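You operate a simulated robot arm through the tools that you are given. There is no shell and no other tool. Be economical: measure what you need, move in short steps, check, and stop when the job is done.

The job below is to be done with a simulated two-armed robot. You get a single attempt, and the scene is never put back.

## Task
Put one of the sweets from the table beside the piping press on the middle of the long table. Fetch the gold bag and set it on top of the cake dome. Put the metal bowl from the sealer table on the wall shelf over the sealer table. Fetch the blue bowl and set it on the plate on the far end of the long table. Put the gel jar from the far end of the long table on top of the cream canister there. Put the cake pop on the far end of the long table away on the middle of the counter top. Put the small plain cake layer on the middle of the long table away on the top of the fridge. Do these in any order. Set down upright: gel jar.

The check looks at the end state, three seconds after you hand in, the way a careful person would. Anything else that was tipped, shoved, dropped, spilled or broken makes it a failure.

## Robot
Two 7-joint arms with two-finger parallel grippers on one trunk, on a base that drives. Base frame: it is fixed to the floor where the robot stands at the start and does not move with it; the origin is under the middle of the robot, x ahead of it, y to its left, z up. Units: m, rad, N and s.
The left shoulder is at the start at [0.02, 0.17, 1.078], the right one opposite. With the tool pointing down near the work surface each hand reaches from about 0.1 to 0.42 m from the robot's upright axis, wherever it stands, measured 20 degrees to its own side. Places, roughly: blue bowl (12x11x5 cm) [0.5, 3.8, 0.8]; cake dome (23x22x14 cm) [3.1, -1.6, 0.4]; cake pop (5x5x15 cm) [1.7, 3.2, 0.8]; canister [0.5, 4.25, 0.75]; gel jar [0.5, 4.25, 0.75]; gold bag (17x7x4 cm) [3.2, 1.4, 0.8]; metal bowl (6x6x4 cm) [3.1, 1.6, 0.8]; middle of the counter top [1.4, -3.2, 0.9]; middle of the long table [1.1, 2.3, 0.8]; plate (19x19x3 cm) [0.6, 3.4, 0.8]; small plain cake layer (10x10x4 cm) [1.5, 3, 0.8]; sweet (3x3x2 cm) [0.8, 0, 0.8]; top of the fridge [2.9, -3.2, 0.9]; wall shelf over the sealer table (25x83 cm) [3.24, 1.56, 1.34]. Payload 3.8 kg a hand.
Tool frame (each hand has its own): the origin (TCP) lies between the finger pads and is the grasp point; the fingertips stand 0.03 m ahead of it; z points along the fingers, y is the line along which they close. The gripper opens to 0.11 m. The fingers are 0.02 m wide and 0.01 m thick; the gripper's body (0.048 by 0.112 m) begins 0.055 m behind the TCP.
Orientation is that of the tool frame in the base frame, as [roll, pitch, yaw] about the fixed x, y, z axes, in that order (R = Rz(yaw) Ry(pitch) Rx(roll)). With the fingers straight down and closing along the base's y, the tool's x points along the base's -x, its y along +y and its z along -z.

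## Interface
- The arms move only by the tool send_rows. It takes "left_series", "right_series" or both (then of equal length, played together; a hand with none holds still); each is a list of rows, each an object (a shift or turn left out is 0, a gripper value left out holds the last) with "offset": the shift along the tool's x, y, z in units of 150 mm (1.0 is 150 mm), a list of three; "rot": the turn, a rotation vector about the tool's x, y, z in units of 90 degrees (1.0 is 90 degrees), a list of three; "gripper": the opening, from 0 (shut) to 1 (fully open). In form: [{"offset": [dx, dy, dz], "rot": [wx, wy, wz], "gripper": gripper}, ...]. A call has 1 to 8 rows; each row is the pose to reach, as a shift and turn from the pose commanded when the call began, along the tool's axes at that moment. A call with a number of a shift or a turn outside -1 to 1 is refused whole. Rows are played at 5 a second. More than 0.05 m and 0.15 rad between two rows, or a gripper value outside its range, and nothing of the call is played. A pose out of reach is approached as far as the arm can. The call stops where the force on the tool passes 40 N (or 10 N more than at its start, if that is more) or the arm is blocked; 0.2 s more then pass. The fingers move at their own pace (about 0.072 m/s each) and stop on an object; they squeeze with about 20 N. The grip force told is the motor's: it shows also when the fingers shut on nothing. Time passes only in rows, and 0.2 s behind the last, so rows that repeat a pose let the fingers close. The reply holds the time, the measured pose of the TCP, the force on the tool along the base axes, the opening and the grip force, in the units named above and with some noise, with the torque about the TCP (base axes, N m) and any sound that the robot's microphone picked up.
- Cameras (640 x 400 px; columns grow to the right, rows downward): "scene" is now at [0.1076, 0.0251, 1.2371]; the picture's right is [0.25, -0.97, 0.00], its down [-0.49, -0.13, -0.86] and it looks along [0.84, 0.22, -0.50] (base axes); focal length 293 px, centre (320, 200). "left" rides on the left gripper at [0.072, -0.017, -0.103] in its tool frame; the picture's right is [0.23, 0.97, 0.00], its down [-0.76, 0.18, -0.62] and it looks along [-0.61, 0.14, 0.78] (tool axes); focal length 222 px, centre (320, 200). "right" rides on the right gripper at [0.072, 0.017, -0.103] in its tool frame; the picture's right is [-0.23, 0.97, 0.00], its down [-0.76, -0.18, -0.62] and it looks along [-0.61, -0.14, 0.78] (tool axes); focal length 222 px, centre (320, 200). There is no depth. A picture from a camera that has moved, and an enlarged one, comes with that camera's place and axes in the base frame and with its lens.
- grab_frame(camera): a new picture of that camera. No time passes.
- raise_lower(by): slides the trunk up (or, below 0, down) by that many m; the arms and the scene camera ride with it, the base frame stays. It gives what a move gives, with no picture.
- base_move(legs): drives the robot by 1 to 6 legs, each [ahead, turn to the left] in m and rad, along the robot's own axes; the way and the turn of a leg run together, so that a leg with both is an arc; at most 1.5 m and 3.142 rad a leg. The arms and the cameras ride along, it lands a little off, and it stops where it bumps. It gives what a move gives.
- turn_head(pan, tilt): turns the head with the scene camera to pan (to the left, within 1.396 rad either way) and tilt (down, from -0.506 to 1.204), counted from straight ahead of the robot. It gives what a move gives.
- enlarge(camera, box): a new picture of the part [left, top, right, bottom] of that camera's present view, enlarged. No time passes.
- finish_job(): hands the job in; it is judged then, once.

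Go step by step. Nothing tells you exact positions but the pictures and the camera data: compare them with the known pose of the tool, close in by small moves and look again before you grip or let go. The budget is 207 turns and 194 pictures, counting those below and the enlarged ones. Unless the task says otherwise, let go and move clear before handing in.

The tools are called as a command line: name --argument value ..., lists and objects as JSON in quotes. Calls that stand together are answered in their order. send_rows: Moves the arms, as the interface text tells. Its arguments: {"type":"object","properties":{"left_series":{"type":"array"},"right_series":{"type":"array"}},"required":[]} The other tools are called the same way: raise_lower (by) slides the trunk up or down; base_move (legs) drives the base; turn_head (pan, tilt) turns the head that bears the scene camera; grab_frame (camera) takes a picture; enlarge (camera, box) takes an enlarged picture of a part of a camera's view; finish_job () hands the job in.

At the start:

```text
time_s: 0.0
left_eef_pos: [0.4191, 0.2384, 0.95]
left_orientation: [3.139, 0.0, -3.14]
left_ft_force: [1.2, 0.6, 0.0]
left_torque: [-0.01, -0.04, -0.01]
left_gripper_width: 0.1101
left_grasp_force: 0.0
right_eef_pos: [0.4785, -0.0867, 1.0212]
right_orientation: [3.141, 0.001, 3.141]
right_ft_force: [0.0, 0.9, 0.9]
right_torque: [0.0, 0.01, -0.02]
right_gripper_width: 0.1099
right_grasp_force: 0.0
trunk travel left (down, up): [-0.175, 0.395]
robot x, y, heading: [0.0012, -0.0035, -0.003]
head pan, tilt: [0.257, 0.527]
```

scene: 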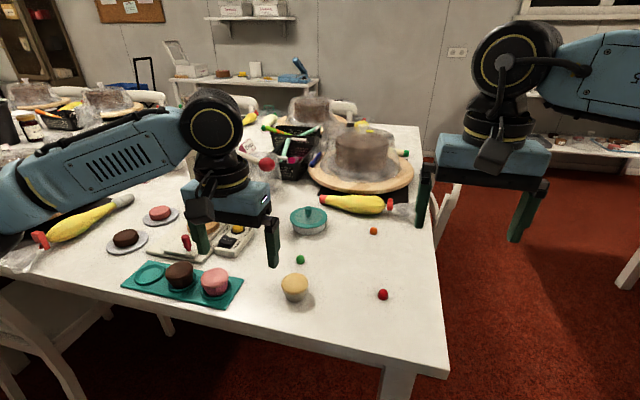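
right: 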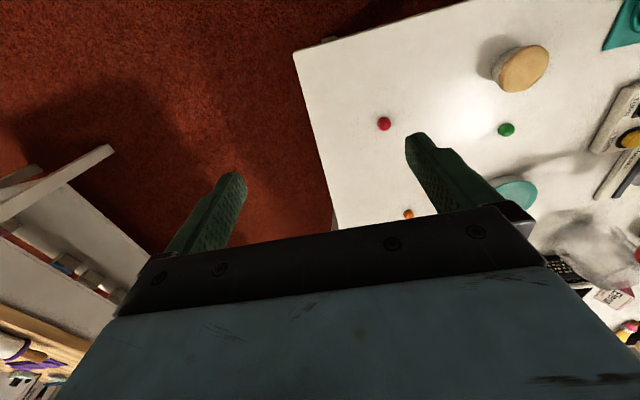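
left: 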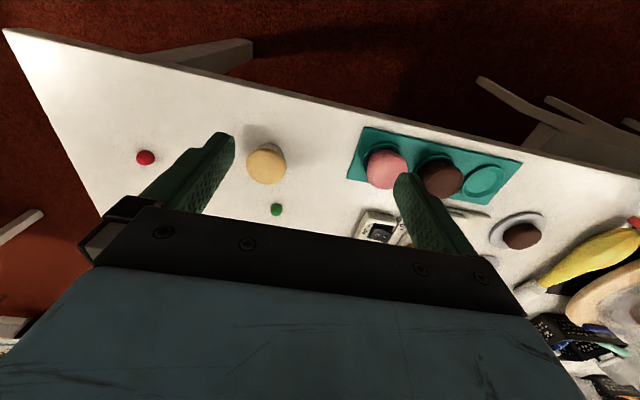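

I see the near table with small sweets (red, green, orange) ahead of the robot, and the long table stretching away to the left. I'll look around with the head first.

turn_head --pan 1.2 --tilt 0.3

grab_frame --camera "scene"

turn_head --pan 0.3 --tilt 0.2

grab_frame --camera "scene"

turn_head --pan -0.9 --tilt 0.3

grab_frame --camera "scene"

```text
time_s: 1.2
left_eef_pos: [0.4191, 0.2402, 0.9494]
left_orientation: [3.141, 0.001, 3.141]
left_ft_force: [0.5, 0.3, -0.9]
left_torque: [0.02, -0.02, -0.02]
left_gripper_width: 0.11
left_grasp_force: 0.0
right_eef_pos: [0.4784, -0.0869, 1.0203]
right_orientation: [3.139, 0.003, 3.139]
right_ft_force: [-0.1, -0.2, -0.3]
right_torque: [-0.01, -0.01, 0.0]
right_gripper_width: 0.11
right_grasp_force: 0.1
trunk travel left (down, up): [-0.175, 0.395]
robot x, y, heading: [-0.0023, -0.0008, -0.004]
head pan, tilt: [1.201, 0.3]
```

```text
190 pictures are left
camera scene: at [0.054, 0.0891, 1.258], right [0.93, -0.36, 0.0], down [-0.11, -0.28, -0.96], along [0.35, 0.89, -0.3], focal length 293 px, centre (320, 200)
```

scene: 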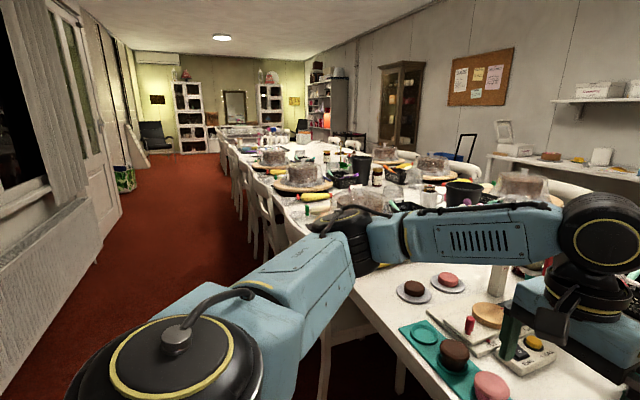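

```text
time_s: 2.4
left_eef_pos: [0.4177, 0.2386, 0.9513]
left_orientation: [3.141, 0.0, 3.141]
left_ft_force: [-0.7, 0.9, 0.7]
left_torque: [-0.02, 0.0, -0.01]
left_gripper_width: 0.11
left_grasp_force: 0.1
right_eef_pos: [0.479, -0.0867, 1.0202]
right_orientation: [3.14, 0.002, 3.139]
right_ft_force: [0.1, 0.2, 0.3]
right_torque: [0.01, -0.02, -0.02]
right_gripper_width: 0.1098
right_grasp_force: 0.1
trunk travel left (down, up): [-0.175, 0.395]
robot x, y, heading: [-0.0005, 0.0027, -0.001]
head pan, tilt: [0.3, 0.201]
```

```text
189 pictures are left
camera scene: at [0.1092, 0.0297, 1.2673], right [0.3, -0.96, 0.0], down [-0.19, -0.06, -0.98], along [0.94, 0.29, -0.2], focal length 293 px, centre (320, 200)
```

scene: 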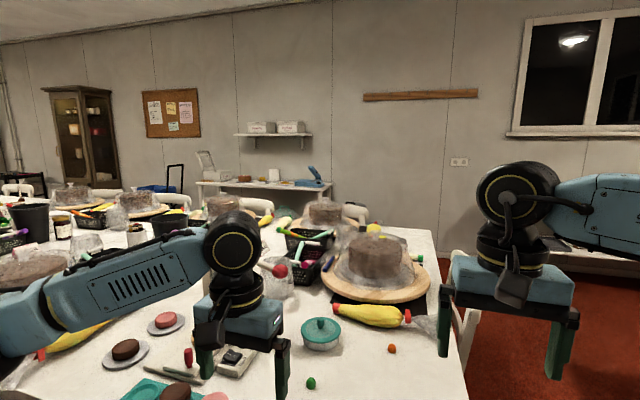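

```text
time_s: 3.8
left_eef_pos: [0.4191, 0.2383, 0.9499]
left_orientation: [-3.141, 0.001, -3.139]
left_ft_force: [-0.6, -0.4, -0.6]
left_torque: [0.02, -0.01, -0.03]
left_gripper_width: 0.11
left_grasp_force: 0.0
right_eef_pos: [0.4787, -0.0866, 1.0198]
right_orientation: [3.141, 0.001, 3.138]
right_ft_force: [0.5, 0.0, -0.6]
right_torque: [-0.01, -0.01, 0.01]
right_gripper_width: 0.1102
right_grasp_force: 0.0
trunk travel left (down, up): [-0.175, 0.395]
robot x, y, heading: [0.0017, 0.003, 0.003]
head pan, tilt: [-0.901, 0.3]
```

```text
188 pictures are left
camera scene: at [0.0782, -0.071, 1.258], right [-0.78, -0.62, 0.0], down [-0.18, 0.23, -0.96], along [0.59, -0.75, -0.3], focal length 293 px, centre (320, 200)
```

scene: 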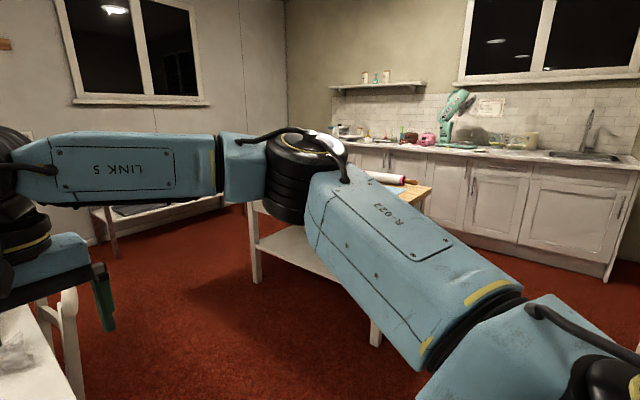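

I'll raise the trunk for a better overview of the long table.

raise_lower --by 0.39

turn_head --pan 1.1 --tilt 0.4

enlarge --camera "scene" --box '[140, 60, 400, 222]'

enlarge --camera "scene" --box '[380, 60, 640, 222]'

grab_frame --camera "scene"

```text
time_s: 7.6
left_eef_pos: [0.4198, 0.2378, 1.3389]
left_orientation: [3.14, 0.0, -3.141]
left_ft_force: [0.2, -0.1, 0.0]
left_torque: [-0.02, -0.03, -0.02]
left_gripper_width: 0.11
left_grasp_force: 0.0
right_eef_pos: [0.4778, -0.0878, 1.4098]
right_orientation: [3.14, 0.001, 3.138]
right_ft_force: [-0.6, 0.4, 0.3]
right_torque: [-0.03, 0.03, 0.04]
right_gripper_width: 0.1099
right_grasp_force: 0.0
trunk travel left (down, up): [-0.565, 0.005]
robot x, y, heading: [0.0001, 0.0, -0.003]
head pan, tilt: [-0.901, 0.3]
```

```text
time_s: 9.5
left_eef_pos: [0.4194, 0.2399, 1.3398]
left_orientation: [3.141, 0.0, -3.141]
left_ft_force: [0.0, 0.1, 0.5]
left_torque: [-0.04, -0.02, 0.0]
left_gripper_width: 0.1101
left_grasp_force: 0.2
right_eef_pos: [0.4788, -0.0862, 1.4103]
right_orientation: [3.14, 0.002, 3.14]
right_ft_force: [0.1, 0.7, 0.2]
right_torque: [0.0, -0.05, -0.01]
right_gripper_width: 0.1101
right_grasp_force: 0.0
trunk travel left (down, up): [-0.565, 0.005]
robot x, y, heading: [0.0004, 0.0007, 0.0]
head pan, tilt: [1.1, 0.4]
```

```text
2.46 times, centred on (270, 141) of scene
camera zoom: at [0.0623, 0.0846, 1.6387], right [0.89, -0.45, 0.0], down [-0.18, -0.35, -0.92], along [0.42, 0.82, -0.39], focal length 721 px, centre (443, 345)
```

zoom: 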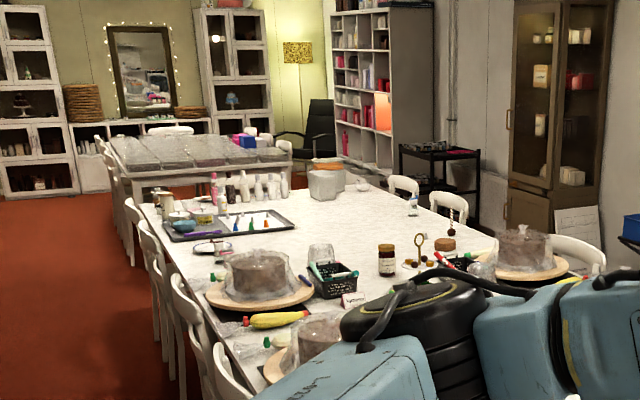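

```text
2.46 times, centred on (510, 141) of scene
camera zoom: at [0.0623, 0.0846, 1.6387], right [0.89, -0.45, 0.0], down [-0.18, -0.35, -0.92], along [0.42, 0.82, -0.39], focal length 721 px, centre (-148, 345)
```

zoom: 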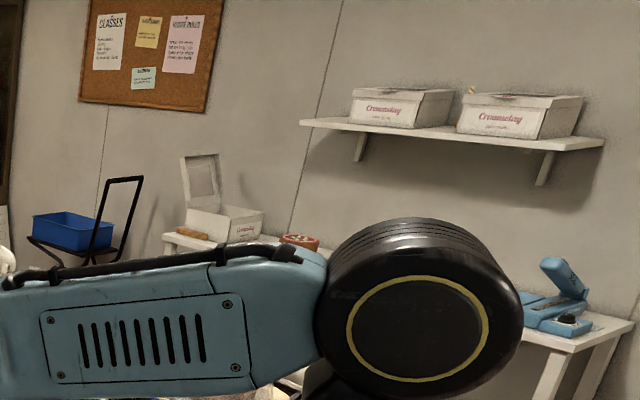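

```text
185 pictures are left
camera scene: at [0.0623, 0.0846, 1.6387], right [0.89, -0.45, 0.0], down [-0.18, -0.35, -0.92], along [0.42, 0.82, -0.39], focal length 293 px, centre (320, 200)
```

scene: 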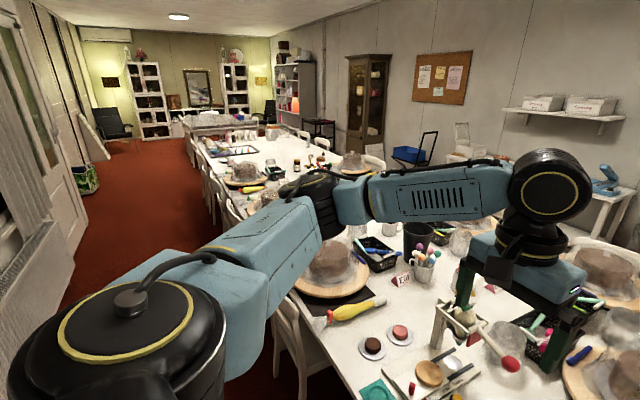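

I'll look straight down to see the robot's footprint against the table edge, and rightwards/backwards for free floor.

turn_head --pan 0 --tilt 1.1

grab_frame --camera "scene"

turn_head --pan 1.39 --tilt 0.8

grab_frame --camera "scene"

```text
time_s: 10.8
left_eef_pos: [0.419, 0.2386, 1.3409]
left_orientation: [-3.141, -0.001, -3.141]
left_ft_force: [0.7, -0.6, 1.3]
left_torque: [0.0, 0.01, -0.02]
left_gripper_width: 0.1101
left_grasp_force: 0.0
right_eef_pos: [0.478, -0.0867, 1.4113]
right_orientation: [3.14, 0.001, 3.139]
right_ft_force: [0.1, -1.3, -0.2]
right_torque: [0.04, 0.02, 0.01]
right_gripper_width: 0.1099
right_grasp_force: 0.0
trunk travel left (down, up): [-0.565, 0.005]
robot x, y, heading: [-0.0004, 0.0004, -0.002]
head pan, tilt: [0.0, 1.1]
```

```text
184 pictures are left
camera scene: at [0.0833, 0.0022, 1.5819], right [0.0, -1.0, 0.0], down [-0.89, 0.0, -0.45], along [0.45, 0.0, -0.89], focal length 293 px, centre (320, 200)
```

scene: 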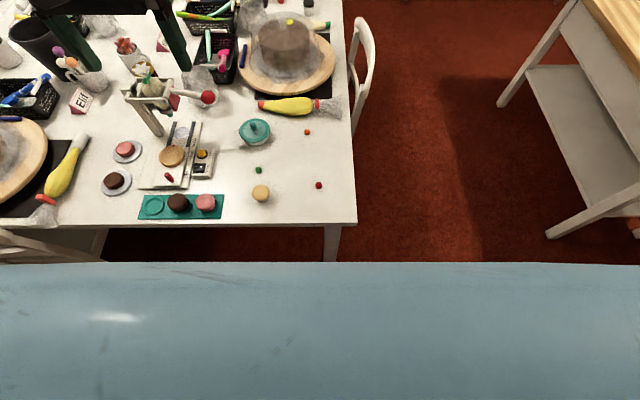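

```text
time_s: 12.4
left_eef_pos: [0.4199, 0.2377, 1.34]
left_orientation: [-3.141, 0.002, -3.139]
left_ft_force: [0.4, -0.3, -1.1]
left_torque: [-0.02, -0.01, 0.0]
left_gripper_width: 0.11
left_grasp_force: 0.1
right_eef_pos: [0.4784, -0.0877, 1.4098]
right_orientation: [3.141, 0.002, 3.14]
right_ft_force: [0.6, -0.4, 0.5]
right_torque: [0.01, 0.0, 0.01]
right_gripper_width: 0.1099
right_grasp_force: 0.1
trunk travel left (down, up): [-0.565, 0.005]
robot x, y, heading: [-0.0011, 0.0015, -0.005]
head pan, tilt: [1.389, 0.799]
```

```text
183 pictures are left
camera scene: at [0.0348, 0.0814, 1.6036], right [0.98, -0.18, 0.0], down [-0.13, -0.71, -0.7], along [0.13, 0.69, -0.72], focal length 293 px, centre (320, 200)
```

scene: 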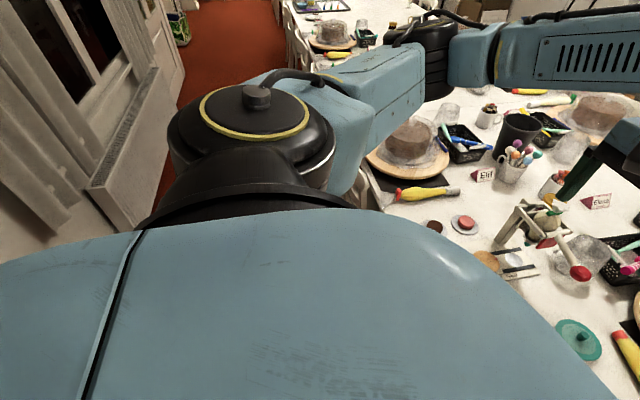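

The sweets lie close to the near right corner; the red one is at about (0.54, 0.0). I'll move ahead a bit and lower the trunk, then look with the right hand camera.

base_move --legs '[[0.12, 0]]'

raise_lower --by -0.39

turn_head --pan 0 --tilt 1.0

grab_frame --camera "right"

grab_frame --camera "scene"

```text
time_s: 13.6
left_eef_pos: [0.5385, 0.2378, 1.3404]
left_orientation: [-3.141, 0.001, -3.141]
left_ft_force: [-0.5, 0.2, 0.2]
left_torque: [0.0, -0.04, 0.03]
left_gripper_width: 0.11
left_grasp_force: 0.1
right_eef_pos: [0.5972, -0.0868, 1.41]
right_orientation: [3.14, 0.003, 3.139]
right_ft_force: [0.3, 0.1, 0.2]
right_torque: [0.0, 0.0, -0.02]
right_gripper_width: 0.1099
right_grasp_force: 0.1
trunk travel left (down, up): [-0.565, 0.005]
robot x, y, heading: [0.1189, 0.0039, -0.003]
head pan, tilt: [1.389, 0.799]
```

```text
time_s: 17.4
left_eef_pos: [0.5387, 0.2384, 0.951]
left_orientation: [-3.14, -0.001, -3.14]
left_ft_force: [-0.1, 0.2, -0.5]
left_torque: [-0.02, 0.01, -0.01]
left_gripper_width: 0.1101
left_grasp_force: 0.0
right_eef_pos: [0.5987, -0.0881, 1.0201]
right_orientation: [3.139, 0.003, 3.138]
right_ft_force: [-0.4, 0.6, -0.1]
right_torque: [0.0, 0.0, -0.02]
right_gripper_width: 0.11
right_grasp_force: 0.1
trunk travel left (down, up): [-0.175, 0.395]
robot x, y, heading: [0.1222, -0.0014, -0.004]
head pan, tilt: [1.389, 0.799]
```

```text
time_s: 18.9
left_eef_pos: [0.5393, 0.2387, 0.95]
left_orientation: [3.141, -0.001, 3.142]
left_ft_force: [1.2, 0.2, 0.3]
left_torque: [0.03, 0.01, -0.01]
left_gripper_width: 0.1099
left_grasp_force: 0.0
right_eef_pos: [0.5992, -0.0878, 1.0199]
right_orientation: [3.14, 0.001, 3.139]
right_ft_force: [-0.2, -0.1, -0.4]
right_torque: [0.02, 0.03, 0.0]
right_gripper_width: 0.11
right_grasp_force: 0.0
trunk travel left (down, up): [-0.175, 0.395]
robot x, y, heading: [0.1178, 0.0008, 0.001]
head pan, tilt: [0.0, 1.0]
```

```text
182 pictures are left
camera right: at [0.5259, -0.0695, 1.124], right [0.23, 0.97, 0.0], down [0.76, -0.18, 0.62], along [0.61, -0.14, -0.78], focal length 222 px, centre (320, 200)
```

right: 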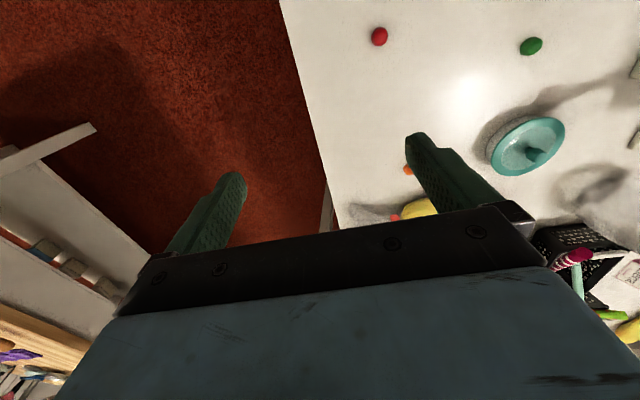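

```text
181 pictures are left
camera scene: at [0.2096, 0.002, 1.1985], right [0.0, -1.0, 0.0], down [-0.84, 0.0, -0.54], along [0.54, 0.0, -0.84], focal length 293 px, centre (320, 200)
```

scene: 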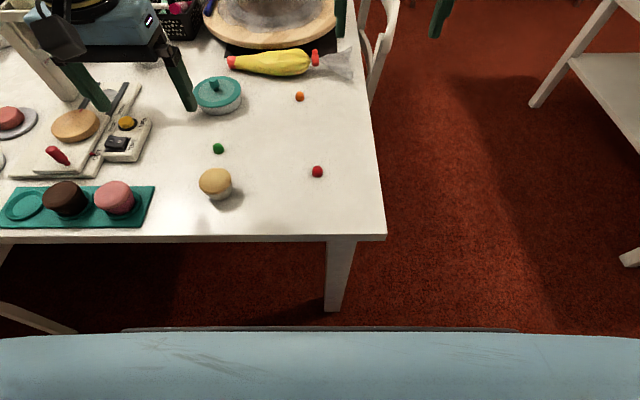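

The red sweet triangulates to about (0.558, 0.006, 0.76), the table top at about 0.75. I'll bring the right hand above it.

send_rows --right_series '[{"offset": [0.055, 0.125, 0.2], "gripper": 0.6}, {"offset": [0.11, 0.25, 0.4]}, {"offset": [0.165, 0.375, 0.6]}, {"offset": [0.22, 0.5, 0.8]}, {"offset": [0.273, 0.627, 1.0]}, {"offset": [0.273, 0.627, 1.0]}]'

grab_frame --camera "right"

grab_frame --camera "scene"

```text
time_s: 20.3
left_eef_pos: [0.5388, 0.2383, 0.9511]
left_orientation: [-3.141, 0.0, 3.139]
left_ft_force: [-0.3, -0.2, 0.9]
left_torque: [-0.03, -0.02, 0.02]
left_gripper_width: 0.1097
left_grasp_force: 0.1
right_eef_pos: [0.5579, 0.0078, 0.8712]
right_orientation: [3.14, 0.001, 3.141]
right_ft_force: [-0.4, 0.0, 0.5]
right_torque: [0.02, -0.01, 0.0]
right_gripper_width: 0.0659
right_grasp_force: 0.1
trunk travel left (down, up): [-0.175, 0.395]
robot x, y, heading: [0.1213, 0.0039, 0.003]
head pan, tilt: [0.0, 1.0]
```

```text
180 pictures are left
camera right: at [0.486, 0.0254, 0.9742], right [0.23, 0.97, 0.0], down [0.76, -0.18, 0.62], along [0.61, -0.14, -0.78], focal length 222 px, centre (320, 200)
```

right: 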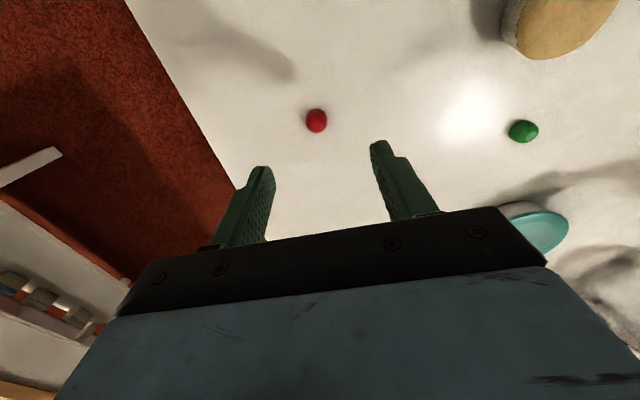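

```text
179 pictures are left
camera scene: at [0.2095, 0.0019, 1.1985], right [0.0, -1.0, 0.0], down [-0.84, 0.0, -0.54], along [0.54, 0.0, -0.84], focal length 293 px, centre (320, 200)
```

scene: 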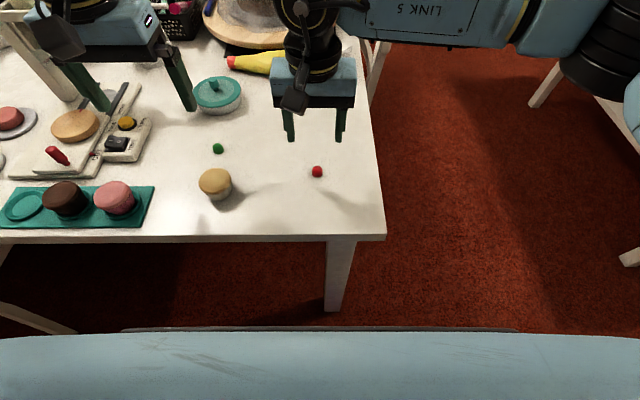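

The picture confirms the sweet at (0.558, 0.006). I'll lower and grip.

send_rows --right_series '[{"offset": [0, -0.01, 0.2]}, {"offset": [0, -0.01, 0.4]}, {"offset": [0, -0.01, 0.573]}, {"offset": [0, -0.01, 0.573], "gripper": 0.0}, {"offset": [0, -0.01, 0.573]}, {"offset": [0, -0.01, 0.573]}, {"offset": [0, -0.01, 0.573]}, {"offset": [0, -0.01, 0.573]}]'

grab_frame --camera "right"

```text
time_s: 22.1
left_eef_pos: [0.5391, 0.2375, 0.9503]
left_orientation: [-3.141, 0.001, -3.14]
left_ft_force: [-0.2, -0.6, -0.7]
left_torque: [0.01, 0.01, 0.01]
left_gripper_width: 0.11
left_grasp_force: 0.0
right_eef_pos: [0.5574, 0.0073, 0.7846]
right_orientation: [3.139, 0.003, 3.138]
right_ft_force: [0.7, 0.0, 0.6]
right_torque: [0.02, -0.02, 0.0]
right_gripper_width: 0.0168
right_grasp_force: 20.3
trunk travel left (down, up): [-0.175, 0.395]
robot x, y, heading: [0.1216, -0.0001, 0.0]
head pan, tilt: [0.0, 1.0]
```

```text
178 pictures are left
camera right: at [0.4838, 0.0239, 0.8886], right [0.23, 0.97, 0.0], down [0.76, -0.18, 0.62], along [0.61, -0.14, -0.78], focal length 222 px, centre (320, 200)
```

right: 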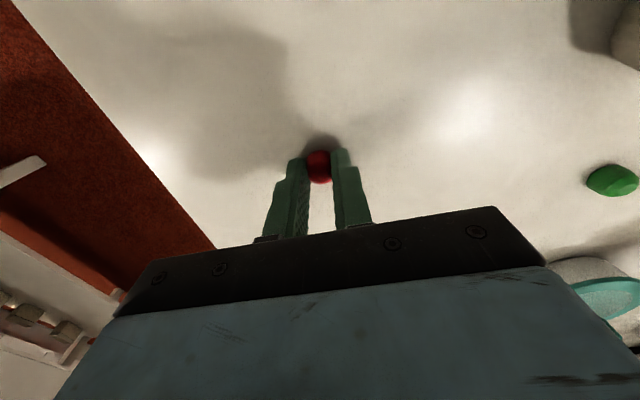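

Sweet gripped (17 mm). I'll raise the trunk, pull the hands in, and back out to look along the west aisle.

raise_lower --by 0.39

send_rows --right_series '[{"offset": [0.25, -0.25, 0]}, {"offset": [0.5, -0.5, 0]}, {"offset": [0.75, -0.75, 0]}, {"offset": [0.95, -1.0, -0.2]}, {"offset": [0.95, -1.0, -0.4]}, {"offset": [0.95, -1.0, -0.4]}]' --left_series '[{"offset": [0.25, 0, 0]}, {"offset": [0.5, 0, 0]}, {"offset": [0.75, 0, 0]}, {"offset": [0.95, 0, 0]}, {"offset": [0.95, 0, 0]}, {"offset": [0.95, 0, 0]}]'

base_move --legs '[[-0.55, 0], [0, 1.571]]'

turn_head --pan 0 --tilt 0.5

grab_frame --camera "scene"

```text
time_s: 25.8
left_eef_pos: [0.5387, 0.2381, 1.3405]
left_orientation: [-3.141, 0.001, 3.141]
left_ft_force: [-1.2, 0.2, 0.0]
left_torque: [0.0, 0.02, 0.02]
left_gripper_width: 0.1099
left_grasp_force: 0.1
right_eef_pos: [0.556, 0.0069, 1.1751]
right_orientation: [3.141, 0.002, 3.14]
right_ft_force: [-0.2, -0.7, 0.1]
right_torque: [0.05, -0.01, 0.0]
right_gripper_width: 0.016
right_grasp_force: 20.4
trunk travel left (down, up): [-0.565, 0.005]
robot x, y, heading: [0.1232, 0.0007, 0.003]
head pan, tilt: [0.0, 1.0]
```

```text
refused: row 1 steps farther than a row can; nothing moved
```

```text
time_s: 32.8
left_eef_pos: [-0.6638, 0.4251, 1.3405]
left_orientation: [-3.138, -0.001, -1.596]
left_ft_force: [0.0, 0.1, -0.4]
left_torque: [-0.02, -0.01, -0.04]
left_gripper_width: 0.1102
left_grasp_force: 0.1
right_eef_pos: [-0.432, 0.4371, 1.1751]
right_orientation: [3.139, 0.001, -1.598]
right_ft_force: [0.1, -0.8, -0.7]
right_torque: [0.03, 0.01, 0.03]
right_gripper_width: 0.0185
right_grasp_force: 20.2
trunk travel left (down, up): [-0.565, 0.005]
robot x, y, heading: [-0.4354, -0.0004, 1.541]
head pan, tilt: [0.0, 1.0]
```

```text
time_s: 33.7
left_eef_pos: [-0.6632, 0.426, 1.3412]
left_orientation: [-3.141, 0.001, -1.595]
left_ft_force: [-0.6, 0.7, -0.2]
left_torque: [-0.02, -0.01, 0.01]
left_gripper_width: 0.1099
left_grasp_force: 0.1
right_eef_pos: [-0.4305, 0.4376, 1.1748]
right_orientation: [3.14, 0.003, -1.597]
right_ft_force: [0.2, 0.9, -0.6]
right_torque: [0.02, 0.03, 0.02]
right_gripper_width: 0.0187
right_grasp_force: 20.0
trunk travel left (down, up): [-0.565, 0.005]
robot x, y, heading: [-0.4324, -0.0031, 1.541]
head pan, tilt: [0.0, 0.499]
```

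```text
177 pictures are left
camera scene: at [-0.4336, 0.1143, 1.6295], right [1.0, -0.03, 0.0], down [-0.01, -0.48, -0.88], along [0.02, 0.88, -0.48], focal length 293 px, centre (320, 200)
```

scene: 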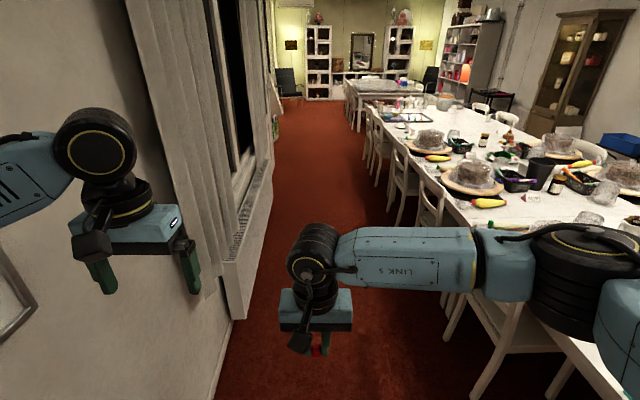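

The aisle is free. I'll drive north along it to beside the middle of the table.

base_move --legs '[[1.0, -0.02], [1.2, 0.04]]'

turn_head --pan -1.2 --tilt 0.7

grab_frame --camera "scene"

turn_head --pan -0.4 --tilt 0.6

grab_frame --camera "scene"

```text
time_s: 37.5
left_eef_pos: [-0.6269, 1.1261, 1.3448]
left_orientation: [3.118, 0.004, -1.578]
left_ft_force: [-0.7, -0.4, 0.9]
left_torque: [0.0, -0.01, 0.02]
left_gripper_width: 0.11
left_grasp_force: 0.1
right_eef_pos: [-0.3817, 1.141, 1.1857]
right_orientation: [3.127, 0.026, -1.616]
right_ft_force: [0.8, -0.4, -0.4]
right_torque: [-0.02, -0.01, -0.02]
right_gripper_width: 0.0188
right_grasp_force: 20.2
trunk travel left (down, up): [-0.565, 0.005]
robot x, y, heading: [-0.4085, 0.7345, 1.546]
head pan, tilt: [0.0, 0.499]
stopped in leg 1: the robot was blocked; the commanded pose is now the measured one
```

```text
time_s: 38.9
left_eef_pos: [-0.6271, 1.1256, 1.3458]
left_orientation: [3.119, 0.005, -1.582]
left_ft_force: [-0.6, 0.5, 0.1]
left_torque: [0.01, 0.04, -0.05]
left_gripper_width: 0.11
left_grasp_force: 0.1
right_eef_pos: [-0.3833, 1.1403, 1.1875]
right_orientation: [3.126, 0.03, -1.618]
right_ft_force: [0.0, 0.0, -0.7]
right_torque: [-0.01, 0.02, 0.01]
right_gripper_width: 0.0184
right_grasp_force: 20.0
trunk travel left (down, up): [-0.565, 0.005]
robot x, y, heading: [-0.4093, 0.7317, 1.542]
head pan, tilt: [-1.201, 0.7]
```

```text
176 pictures are left
camera scene: at [-0.3074, 0.7425, 1.6116], right [0.34, -0.94, -0.03], down [-0.62, -0.19, -0.76], along [0.71, 0.28, -0.65], focal length 293 px, centre (320, 200)
```

scene: 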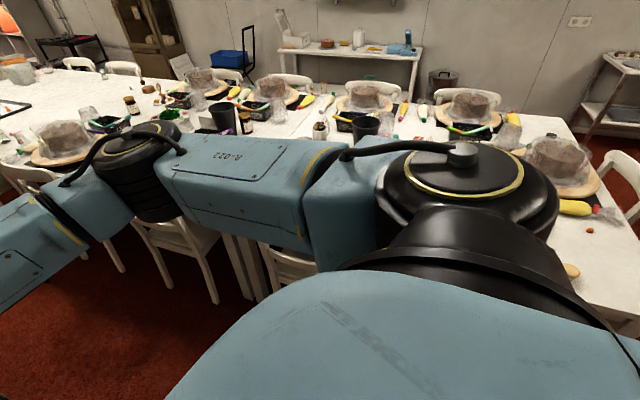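

```text
time_s: 40.0
left_eef_pos: [-0.6264, 1.126, 1.3453]
left_orientation: [3.119, 0.005, -1.585]
left_ft_force: [0.1, 0.3, 0.1]
left_torque: [0.03, -0.01, -0.02]
left_gripper_width: 0.1103
left_grasp_force: 0.1
right_eef_pos: [-0.3819, 1.1403, 1.186]
right_orientation: [3.125, 0.03, -1.616]
right_ft_force: [-0.3, 0.4, -0.4]
right_torque: [0.02, -0.02, -0.01]
right_gripper_width: 0.0186
right_grasp_force: 20.3
trunk travel left (down, up): [-0.565, 0.005]
robot x, y, heading: [-0.4065, 0.7354, 1.544]
head pan, tilt: [-0.4, 0.6]
```

```text
175 pictures are left
camera scene: at [-0.3507, 0.794, 1.6222], right [0.91, -0.41, -0.02], down [-0.25, -0.49, -0.84], along [0.34, 0.77, -0.55], focal length 293 px, centre (320, 200)
```

scene: 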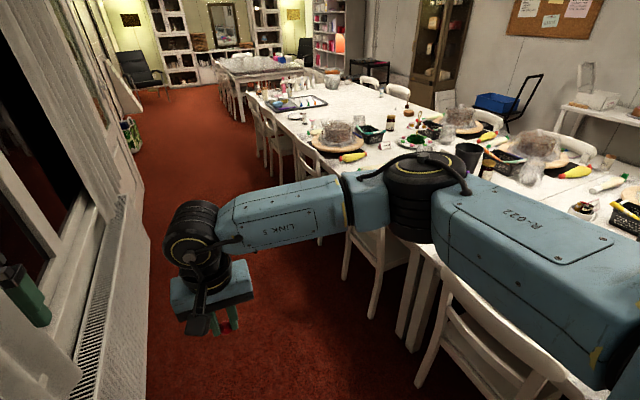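

Blocked, most likely the left elbow on the wall/curtain side. I'll back off, then stretch both hands forward so the elbows come in.

base_move --legs '[[-0.15, 0]]'

send_rows --left_series '[{"offset": [-0.15, -0.2, 0]}, {"offset": [-0.3, -0.4, 0]}, {"offset": [-0.45, -0.6, 0]}, {"offset": [-0.6, -0.7, 0]}, {"offset": [-0.75, -0.75, 0]}, {"offset": [-0.95, -0.75, 0]}, {"offset": [-0.95, -0.75, 0]}]'

turn_head --pan 1.0 --tilt 0.6

grab_frame --camera "scene"

```text
time_s: 41.4
left_eef_pos: [-0.6424, 1.0141, 1.331]
left_orientation: [3.133, -0.023, -1.591]
left_ft_force: [-0.1, -1.1, -0.4]
left_torque: [0.0, -0.01, 0.01]
left_gripper_width: 0.1099
left_grasp_force: 0.1
right_eef_pos: [-0.3994, 1.0238, 1.175]
right_orientation: [3.14, 0.001, -1.617]
right_ft_force: [0.3, -0.8, 0.0]
right_torque: [0.02, 0.02, 0.0]
right_gripper_width: 0.0186
right_grasp_force: 20.1
trunk travel left (down, up): [-0.565, 0.005]
robot x, y, heading: [-0.4134, 0.5888, 1.54]
head pan, tilt: [-0.4, 0.6]
```

```text
time_s: 43.0
left_eef_pos: [-0.5279, 1.1583, 1.328]
left_orientation: [3.135, -0.022, -1.589]
left_ft_force: [-0.1, -0.9, 0.1]
left_torque: [0.0, -0.03, 0.02]
left_gripper_width: 0.1098
left_grasp_force: 0.1
right_eef_pos: [-0.4006, 1.023, 1.1751]
right_orientation: [-3.14, 0.003, -1.616]
right_ft_force: [-0.3, 1.1, 0.3]
right_torque: [0.0, 0.0, -0.01]
right_gripper_width: 0.0183
right_grasp_force: 20.3
trunk travel left (down, up): [-0.565, 0.005]
robot x, y, heading: [-0.4108, 0.5864, 1.535]
head pan, tilt: [-0.4, 0.6]
```

```text
time_s: 44.5
left_eef_pos: [-0.5268, 1.1586, 1.3275]
left_orientation: [3.135, -0.025, -1.591]
left_ft_force: [0.7, -0.5, 0.5]
left_torque: [0.03, 0.01, -0.01]
left_gripper_width: 0.1101
left_grasp_force: 0.0
right_eef_pos: [-0.4008, 1.0245, 1.1745]
right_orientation: [3.14, 0.001, -1.617]
right_ft_force: [-0.1, -0.3, -0.3]
right_torque: [-0.02, -0.01, 0.0]
right_gripper_width: 0.0186
right_grasp_force: 20.5
trunk travel left (down, up): [-0.565, 0.005]
robot x, y, heading: [-0.4117, 0.5851, 1.535]
head pan, tilt: [1.0, 0.6]
```

```text
174 pictures are left
camera scene: at [-0.4843, 0.6606, 1.6205], right [0.57, 0.82, 0.0], down [0.47, -0.32, -0.83], along [-0.68, 0.47, -0.56], focal length 293 px, centre (320, 200)
```

scene: 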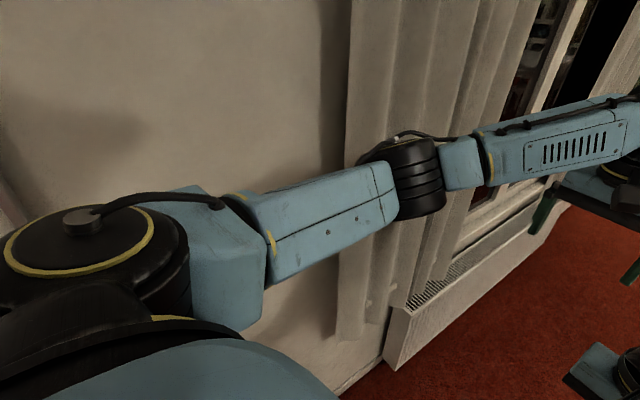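

The elbow brushed the curtain; it's drawn in now. I'll swerve a bit toward the table while driving on.

base_move --legs '[[0, -0.3], [0.45, 0], [0, 0.33], [0.6, 0]]'

turn_head --pan -0.7 --tilt 0.65

grab_frame --camera "scene"

```text
time_s: 52.2
left_eef_pos: [-0.3988, 2.1709, 1.3286]
left_orientation: [3.134, -0.025, -1.556]
left_ft_force: [-0.2, 0.0, 0.1]
left_torque: [-0.02, 0.02, 0.0]
left_gripper_width: 0.1104
left_grasp_force: 0.2
right_eef_pos: [-0.2673, 2.0413, 1.1749]
right_orientation: [3.14, 0.001, -1.582]
right_ft_force: [0.1, -0.3, 0.5]
right_torque: [-0.03, -0.01, -0.02]
right_gripper_width: 0.0184
right_grasp_force: 20.1
trunk travel left (down, up): [-0.565, 0.005]
robot x, y, heading: [-0.2666, 1.6033, 1.574]
head pan, tilt: [1.0, 0.6]
```

```text
time_s: 53.9
left_eef_pos: [-0.3983, 2.1708, 1.3275]
left_orientation: [3.134, -0.023, -1.555]
left_ft_force: [0.1, 0.5, 1.3]
left_torque: [0.03, 0.0, 0.01]
left_gripper_width: 0.1099
left_grasp_force: 0.1
right_eef_pos: [-0.2678, 2.042, 1.1758]
right_orientation: [3.14, 0.003, -1.58]
right_ft_force: [0.4, 0.4, -0.9]
right_torque: [0.0, 0.0, 0.01]
right_gripper_width: 0.0185
right_grasp_force: 19.7
trunk travel left (down, up): [-0.565, 0.005]
robot x, y, heading: [-0.2656, 1.6051, 1.576]
head pan, tilt: [-0.7, 0.649]
```

```text
173 pictures are left
camera scene: at [-0.2084, 1.6949, 1.6162], right [0.77, -0.64, 0.0], down [-0.39, -0.46, -0.8], along [0.51, 0.61, -0.6], focal length 293 px, centre (320, 200)
```

scene: 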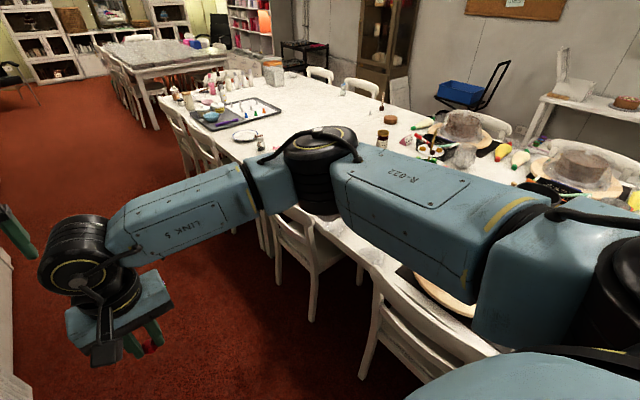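

The three joined tables run y≈-0.1–1.5, 1.5–3.1, 3.1–4.7; the middle table has a free strip near (0.6, 2.98). I'll drive on and face it.

base_move --legs '[[1.3, 0], [0, -1.35]]'

turn_head --pan 0.0 --tilt 0.75

grab_frame --camera "scene"

```text
time_s: 63.4
left_eef_pos: [0.2491, 3.116, 1.3288]
left_orientation: [3.134, -0.022, -2.879]
left_ft_force: [-0.3, -0.9, 0.3]
left_torque: [-0.01, 0.0, -0.02]
left_gripper_width: 0.11
left_grasp_force: 0.1
right_eef_pos: [0.1553, 2.9549, 1.1744]
right_orientation: [3.14, 0.002, -2.906]
right_ft_force: [0.0, -0.5, -0.2]
right_torque: [0.0, 0.02, -0.02]
right_gripper_width: 0.0189
right_grasp_force: 20.1
trunk travel left (down, up): [-0.565, 0.005]
robot x, y, heading: [-0.2633, 2.8419, 0.246]
head pan, tilt: [-0.7, 0.649]
```

```text
time_s: 64.5
left_eef_pos: [0.2476, 3.1142, 1.327]
left_orientation: [3.134, -0.025, -2.881]
left_ft_force: [-0.2, -0.9, -0.1]
left_torque: [-0.01, 0.0, -0.01]
left_gripper_width: 0.1098
left_grasp_force: 0.0
right_eef_pos: [0.1537, 2.956, 1.175]
right_orientation: [3.139, 0.002, -2.905]
right_ft_force: [-0.8, 0.0, 0.2]
right_torque: [0.01, -0.01, 0.0]
right_gripper_width: 0.0183
right_grasp_force: 20.0
trunk travel left (down, up): [-0.565, 0.005]
robot x, y, heading: [-0.2649, 2.8454, 0.251]
head pan, tilt: [0.0, 0.75]
```

```text
172 pictures are left
camera scene: at [-0.1677, 2.8724, 1.6076], right [0.25, -0.97, 0.0], down [-0.66, -0.17, -0.73], along [0.71, 0.18, -0.68], focal length 293 px, centre (320, 200)
```

scene: 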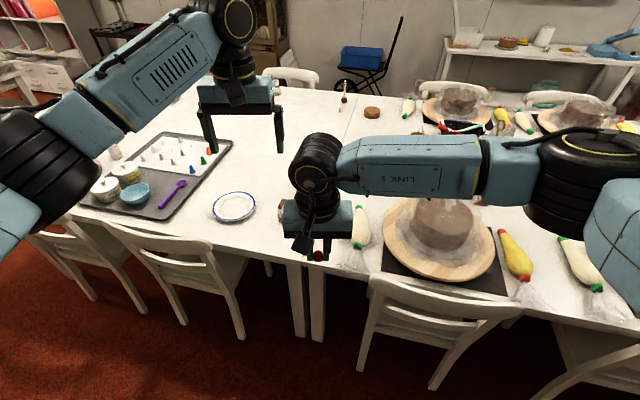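

Clear picture: plate, blue bowl on a tray, canisters at the far end; the seam between tables at y≈3.06. I'll edge forward between the chairs and test how far the right hand can stretch.

base_move --legs '[[0.18, 0]]'

raise_lower --by -0.2

send_rows --right_series '[{"offset": [-0.3, 0, 0]}, {"offset": [-0.6, 0, 0]}, {"offset": [-0.9, 0, 0]}, {"offset": [-1.0, 0, 0]}, {"offset": [-1.0, 0, 0]}]'

grab_frame --camera "scene"

```text
time_s: 66.0
left_eef_pos: [0.4187, 3.1584, 1.3274]
left_orientation: [3.135, -0.024, -2.881]
left_ft_force: [-0.2, 0.0, 0.5]
left_torque: [0.0, 0.03, -0.01]
left_gripper_width: 0.1101
left_grasp_force: 0.0
right_eef_pos: [0.3239, 2.9985, 1.1752]
right_orientation: [3.14, -0.001, -2.904]
right_ft_force: [0.2, 0.2, 0.0]
right_torque: [-0.01, 0.0, 0.03]
right_gripper_width: 0.0187
right_grasp_force: 19.7
trunk travel left (down, up): [-0.565, 0.005]
robot x, y, heading: [-0.0958, 2.885, 0.243]
head pan, tilt: [0.0, 0.75]
```

```text
time_s: 68.2
left_eef_pos: [0.4174, 3.1585, 1.1283]
left_orientation: [3.134, -0.024, -2.879]
left_ft_force: [0.1, -0.5, -0.3]
left_torque: [0.0, -0.01, 0.01]
left_gripper_width: 0.1099
left_grasp_force: 0.0
right_eef_pos: [0.3242, 2.9998, 0.9751]
right_orientation: [3.14, 0.001, -2.903]
right_ft_force: [0.6, -0.2, 0.0]
right_torque: [0.03, 0.0, 0.02]
right_gripper_width: 0.0184
right_grasp_force: 19.8
trunk travel left (down, up): [-0.365, 0.205]
robot x, y, heading: [-0.0989, 2.886, 0.247]
head pan, tilt: [0.0, 0.75]
```

```text
time_s: 69.4
left_eef_pos: [0.4194, 3.1586, 1.1285]
left_orientation: [3.134, -0.024, -2.879]
left_ft_force: [0.0, 0.6, -0.1]
left_torque: [-0.03, 0.01, 0.04]
left_gripper_width: 0.1099
left_grasp_force: 0.0
right_eef_pos: [0.4675, 3.0341, 0.9732]
right_orientation: [3.139, 0.001, -2.905]
right_ft_force: [-0.2, 0.0, -1.0]
right_torque: [0.02, 0.01, 0.01]
right_gripper_width: 0.0184
right_grasp_force: 19.6
trunk travel left (down, up): [-0.365, 0.205]
robot x, y, heading: [-0.0975, 2.8875, 0.25]
head pan, tilt: [0.0, 0.75]
```

```text
171 pictures are left
camera scene: at [0.0018, 2.9155, 1.4076], right [0.25, -0.97, 0.0], down [-0.66, -0.17, -0.73], along [0.71, 0.18, -0.68], focal length 293 px, centre (320, 200)
```

scene: 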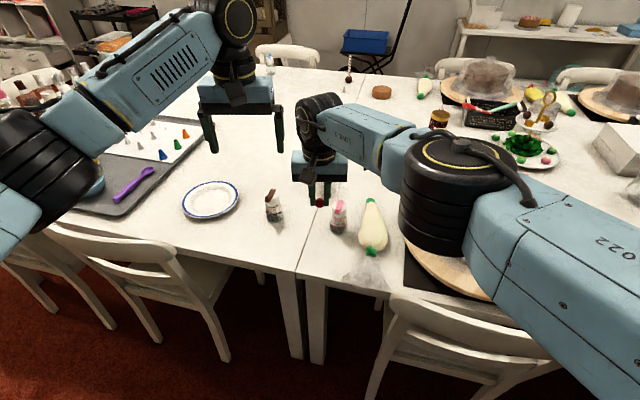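

Bottles stand close by here, so I'll keep the sweet in the right hand and place it later from the roomier east side. Next I move to face the far end for the bowl and gel jar.

send_rows --right_series '[{"offset": [0.3, 0, 0]}, {"offset": [0.6, 0, 0]}, {"offset": [0.9, 0, 0]}, {"offset": [1.0, 0, 0]}]'

raise_lower --by 0.2

base_move --legs '[[-0.16, 0], [0, 1.32], [0.75, 0], [0, -1.5]]'

grab_frame --camera "scene"

grab_frame --camera "left"

```text
time_s: 70.4
left_eef_pos: [0.4176, 3.1586, 1.1287]
left_orientation: [3.136, -0.024, -2.88]
left_ft_force: [-0.4, 0.6, 0.4]
left_torque: [-0.02, 0.01, 0.0]
left_gripper_width: 0.1099
left_grasp_force: 0.1
right_eef_pos: [0.3229, 2.9988, 0.9755]
right_orientation: [-3.142, 0.001, -2.907]
right_ft_force: [-0.1, 0.2, -0.8]
right_torque: [0.0, 0.02, 0.03]
right_gripper_width: 0.0185
right_grasp_force: 20.4
trunk travel left (down, up): [-0.365, 0.205]
robot x, y, heading: [-0.0991, 2.89, 0.25]
head pan, tilt: [0.0, 0.75]
```

```text
time_s: 72.5
left_eef_pos: [0.4184, 3.1584, 1.3265]
left_orientation: [3.134, -0.023, -2.878]
left_ft_force: [-0.3, -0.3, -0.4]
left_torque: [0.01, -0.05, 0.01]
left_gripper_width: 0.1099
left_grasp_force: 0.0
right_eef_pos: [0.3227, 2.9984, 1.174]
right_orientation: [3.138, 0.002, -2.905]
right_ft_force: [0.7, 0.2, -0.3]
right_torque: [0.0, -0.04, 0.0]
right_gripper_width: 0.0183
right_grasp_force: 20.0
trunk travel left (down, up): [-0.565, 0.005]
robot x, y, heading: [-0.0954, 2.8872, 0.249]
head pan, tilt: [0.0, 0.75]
```

```text
time_s: 84.5
left_eef_pos: [0.3013, 3.7354, 1.3274]
left_orientation: [3.135, -0.025, -3.078]
left_ft_force: [0.7, -0.1, -0.8]
left_torque: [0.0, -0.01, -0.01]
left_gripper_width: 0.1099
left_grasp_force: 0.1
right_eef_pos: [0.1785, 3.5961, 1.1746]
right_orientation: [3.139, 0.002, -3.103]
right_ft_force: [0.0, 1.1, 0.3]
right_torque: [-0.02, -0.03, 0.04]
right_gripper_width: 0.0182
right_grasp_force: 20.2
trunk travel left (down, up): [-0.565, 0.005]
robot x, y, heading: [-0.2575, 3.5746, 0.053]
head pan, tilt: [0.0, 0.75]
```

```text
170 pictures are left
camera scene: at [-0.1543, 3.5797, 1.6076], right [0.05, -1.0, 0.0], down [-0.68, -0.04, -0.73], along [0.73, 0.04, -0.68], focal length 293 px, centre (320, 200)
```

scene: 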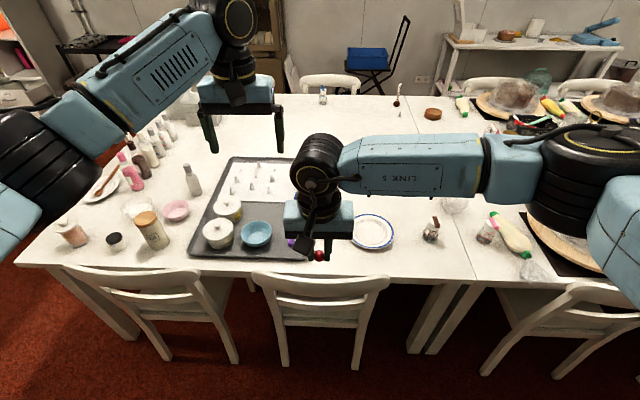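

```text
169 pictures are left
camera left: at [0.2324, 3.7133, 1.4331], right [-0.29, 0.96, 0.01], down [0.76, 0.22, 0.61], along [0.58, 0.18, -0.8], focal length 222 px, centre (320, 200)
```

left: 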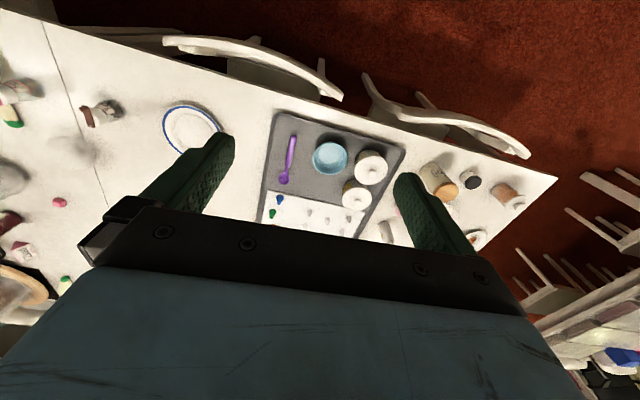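

enlarge --camera "scene" --box '[40, 150, 280, 300]'

enlarge --camera "left" --box '[300, 100, 540, 250]'

```text
2.67 times, centred on (160, 225) of scene
camera zoom: at [-0.1543, 3.5797, 1.6076], right [0.05, -1.0, 0.0], down [-0.68, -0.04, -0.73], along [0.73, 0.04, -0.68], focal length 781 px, centre (747, 133)
```

zoom: 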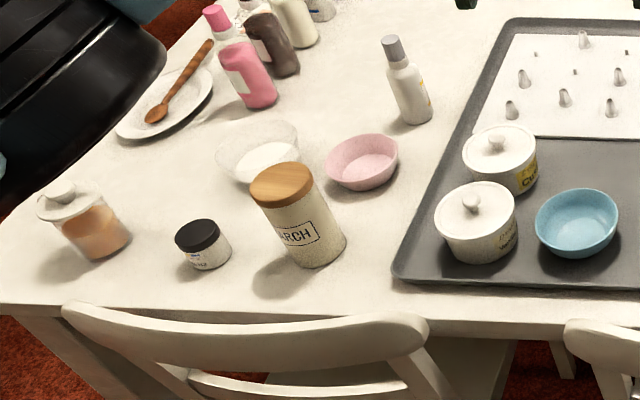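

```text
2.67 times, centred on (420, 175) of left
camera zoom: at [0.2324, 3.7133, 1.4331], right [-0.29, 0.96, 0.01], down [0.76, 0.22, 0.61], along [0.58, 0.18, -0.8], focal length 592 px, centre (53, 267)
```

zoom: 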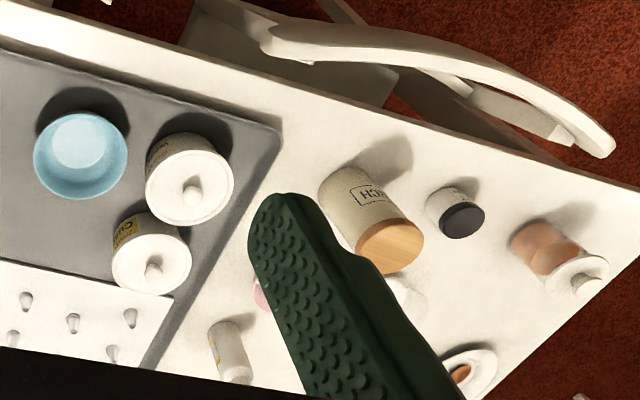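

The gel jar (black lid) is near (0.476, 4.355), the cream canister with a flat wooden lid near (0.50, 4.22). I'll line up in front of them.

base_move --legs '[[0, 1.518], [0.56, 0], [0, -1.571], [0.16, 0]]'

turn_head --pan 0.2 --tilt 0.9

grab_frame --camera "scene"

grab_frame --camera "left"

```text
time_s: 96.1
left_eef_pos: [0.4926, 4.2394, 1.3281]
left_orientation: [3.134, -0.022, 3.124]
left_ft_force: [0.4, 0.4, -0.4]
left_torque: [0.01, 0.04, 0.02]
left_gripper_width: 0.1101
left_grasp_force: 0.1
right_eef_pos: [0.3573, 4.1112, 1.1748]
right_orientation: [3.139, 0.001, 3.099]
right_ft_force: [-1.3, -0.9, 0.4]
right_torque: [0.03, 0.03, -0.02]
right_gripper_width: 0.0186
right_grasp_force: 20.1
trunk travel left (down, up): [-0.565, 0.005]
robot x, y, heading: [-0.079, 4.1206, -0.024]
head pan, tilt: [0.0, 0.75]
```

```text
time_s: 96.8
left_eef_pos: [0.4924, 4.2392, 1.3273]
left_orientation: [3.134, -0.022, 3.124]
left_ft_force: [0.0, 0.0, -0.4]
left_torque: [-0.01, 0.02, 0.0]
left_gripper_width: 0.11
left_grasp_force: 0.0
right_eef_pos: [0.3577, 4.1114, 1.174]
right_orientation: [3.14, 0.001, 3.102]
right_ft_force: [-0.2, -0.3, -0.1]
right_torque: [0.03, 0.05, 0.0]
right_gripper_width: 0.0184
right_grasp_force: 19.7
trunk travel left (down, up): [-0.565, 0.005]
robot x, y, heading: [-0.0767, 4.1222, -0.029]
head pan, tilt: [0.201, 0.901]
```

```text
166 pictures are left
camera scene: at [0.0171, 4.1359, 1.5957], right [0.17, -0.99, 0.0], down [-0.77, -0.13, -0.62], along [0.61, 0.11, -0.78], focal length 293 px, centre (320, 200)
```

scene: 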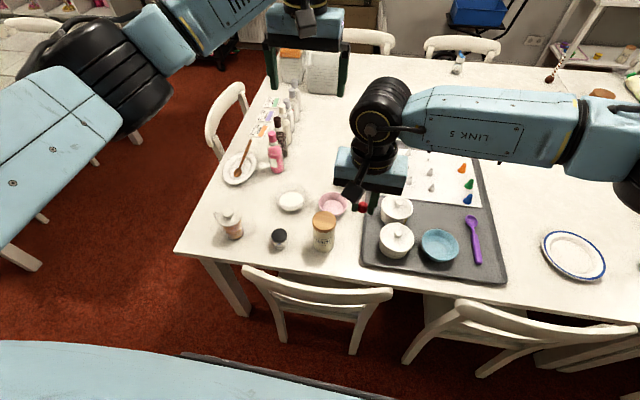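

```text
165 pictures are left
camera left: at [0.4219, 4.2225, 1.4331], right [-0.21, 0.98, 0.01], down [0.78, 0.16, 0.61], along [0.59, 0.14, -0.8], focal length 222 px, centre (320, 200)
```

left: 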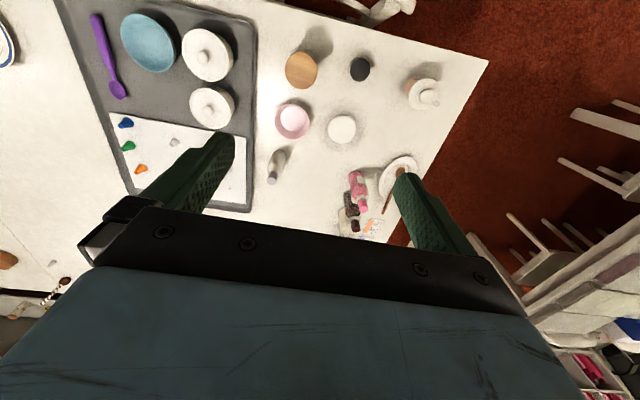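

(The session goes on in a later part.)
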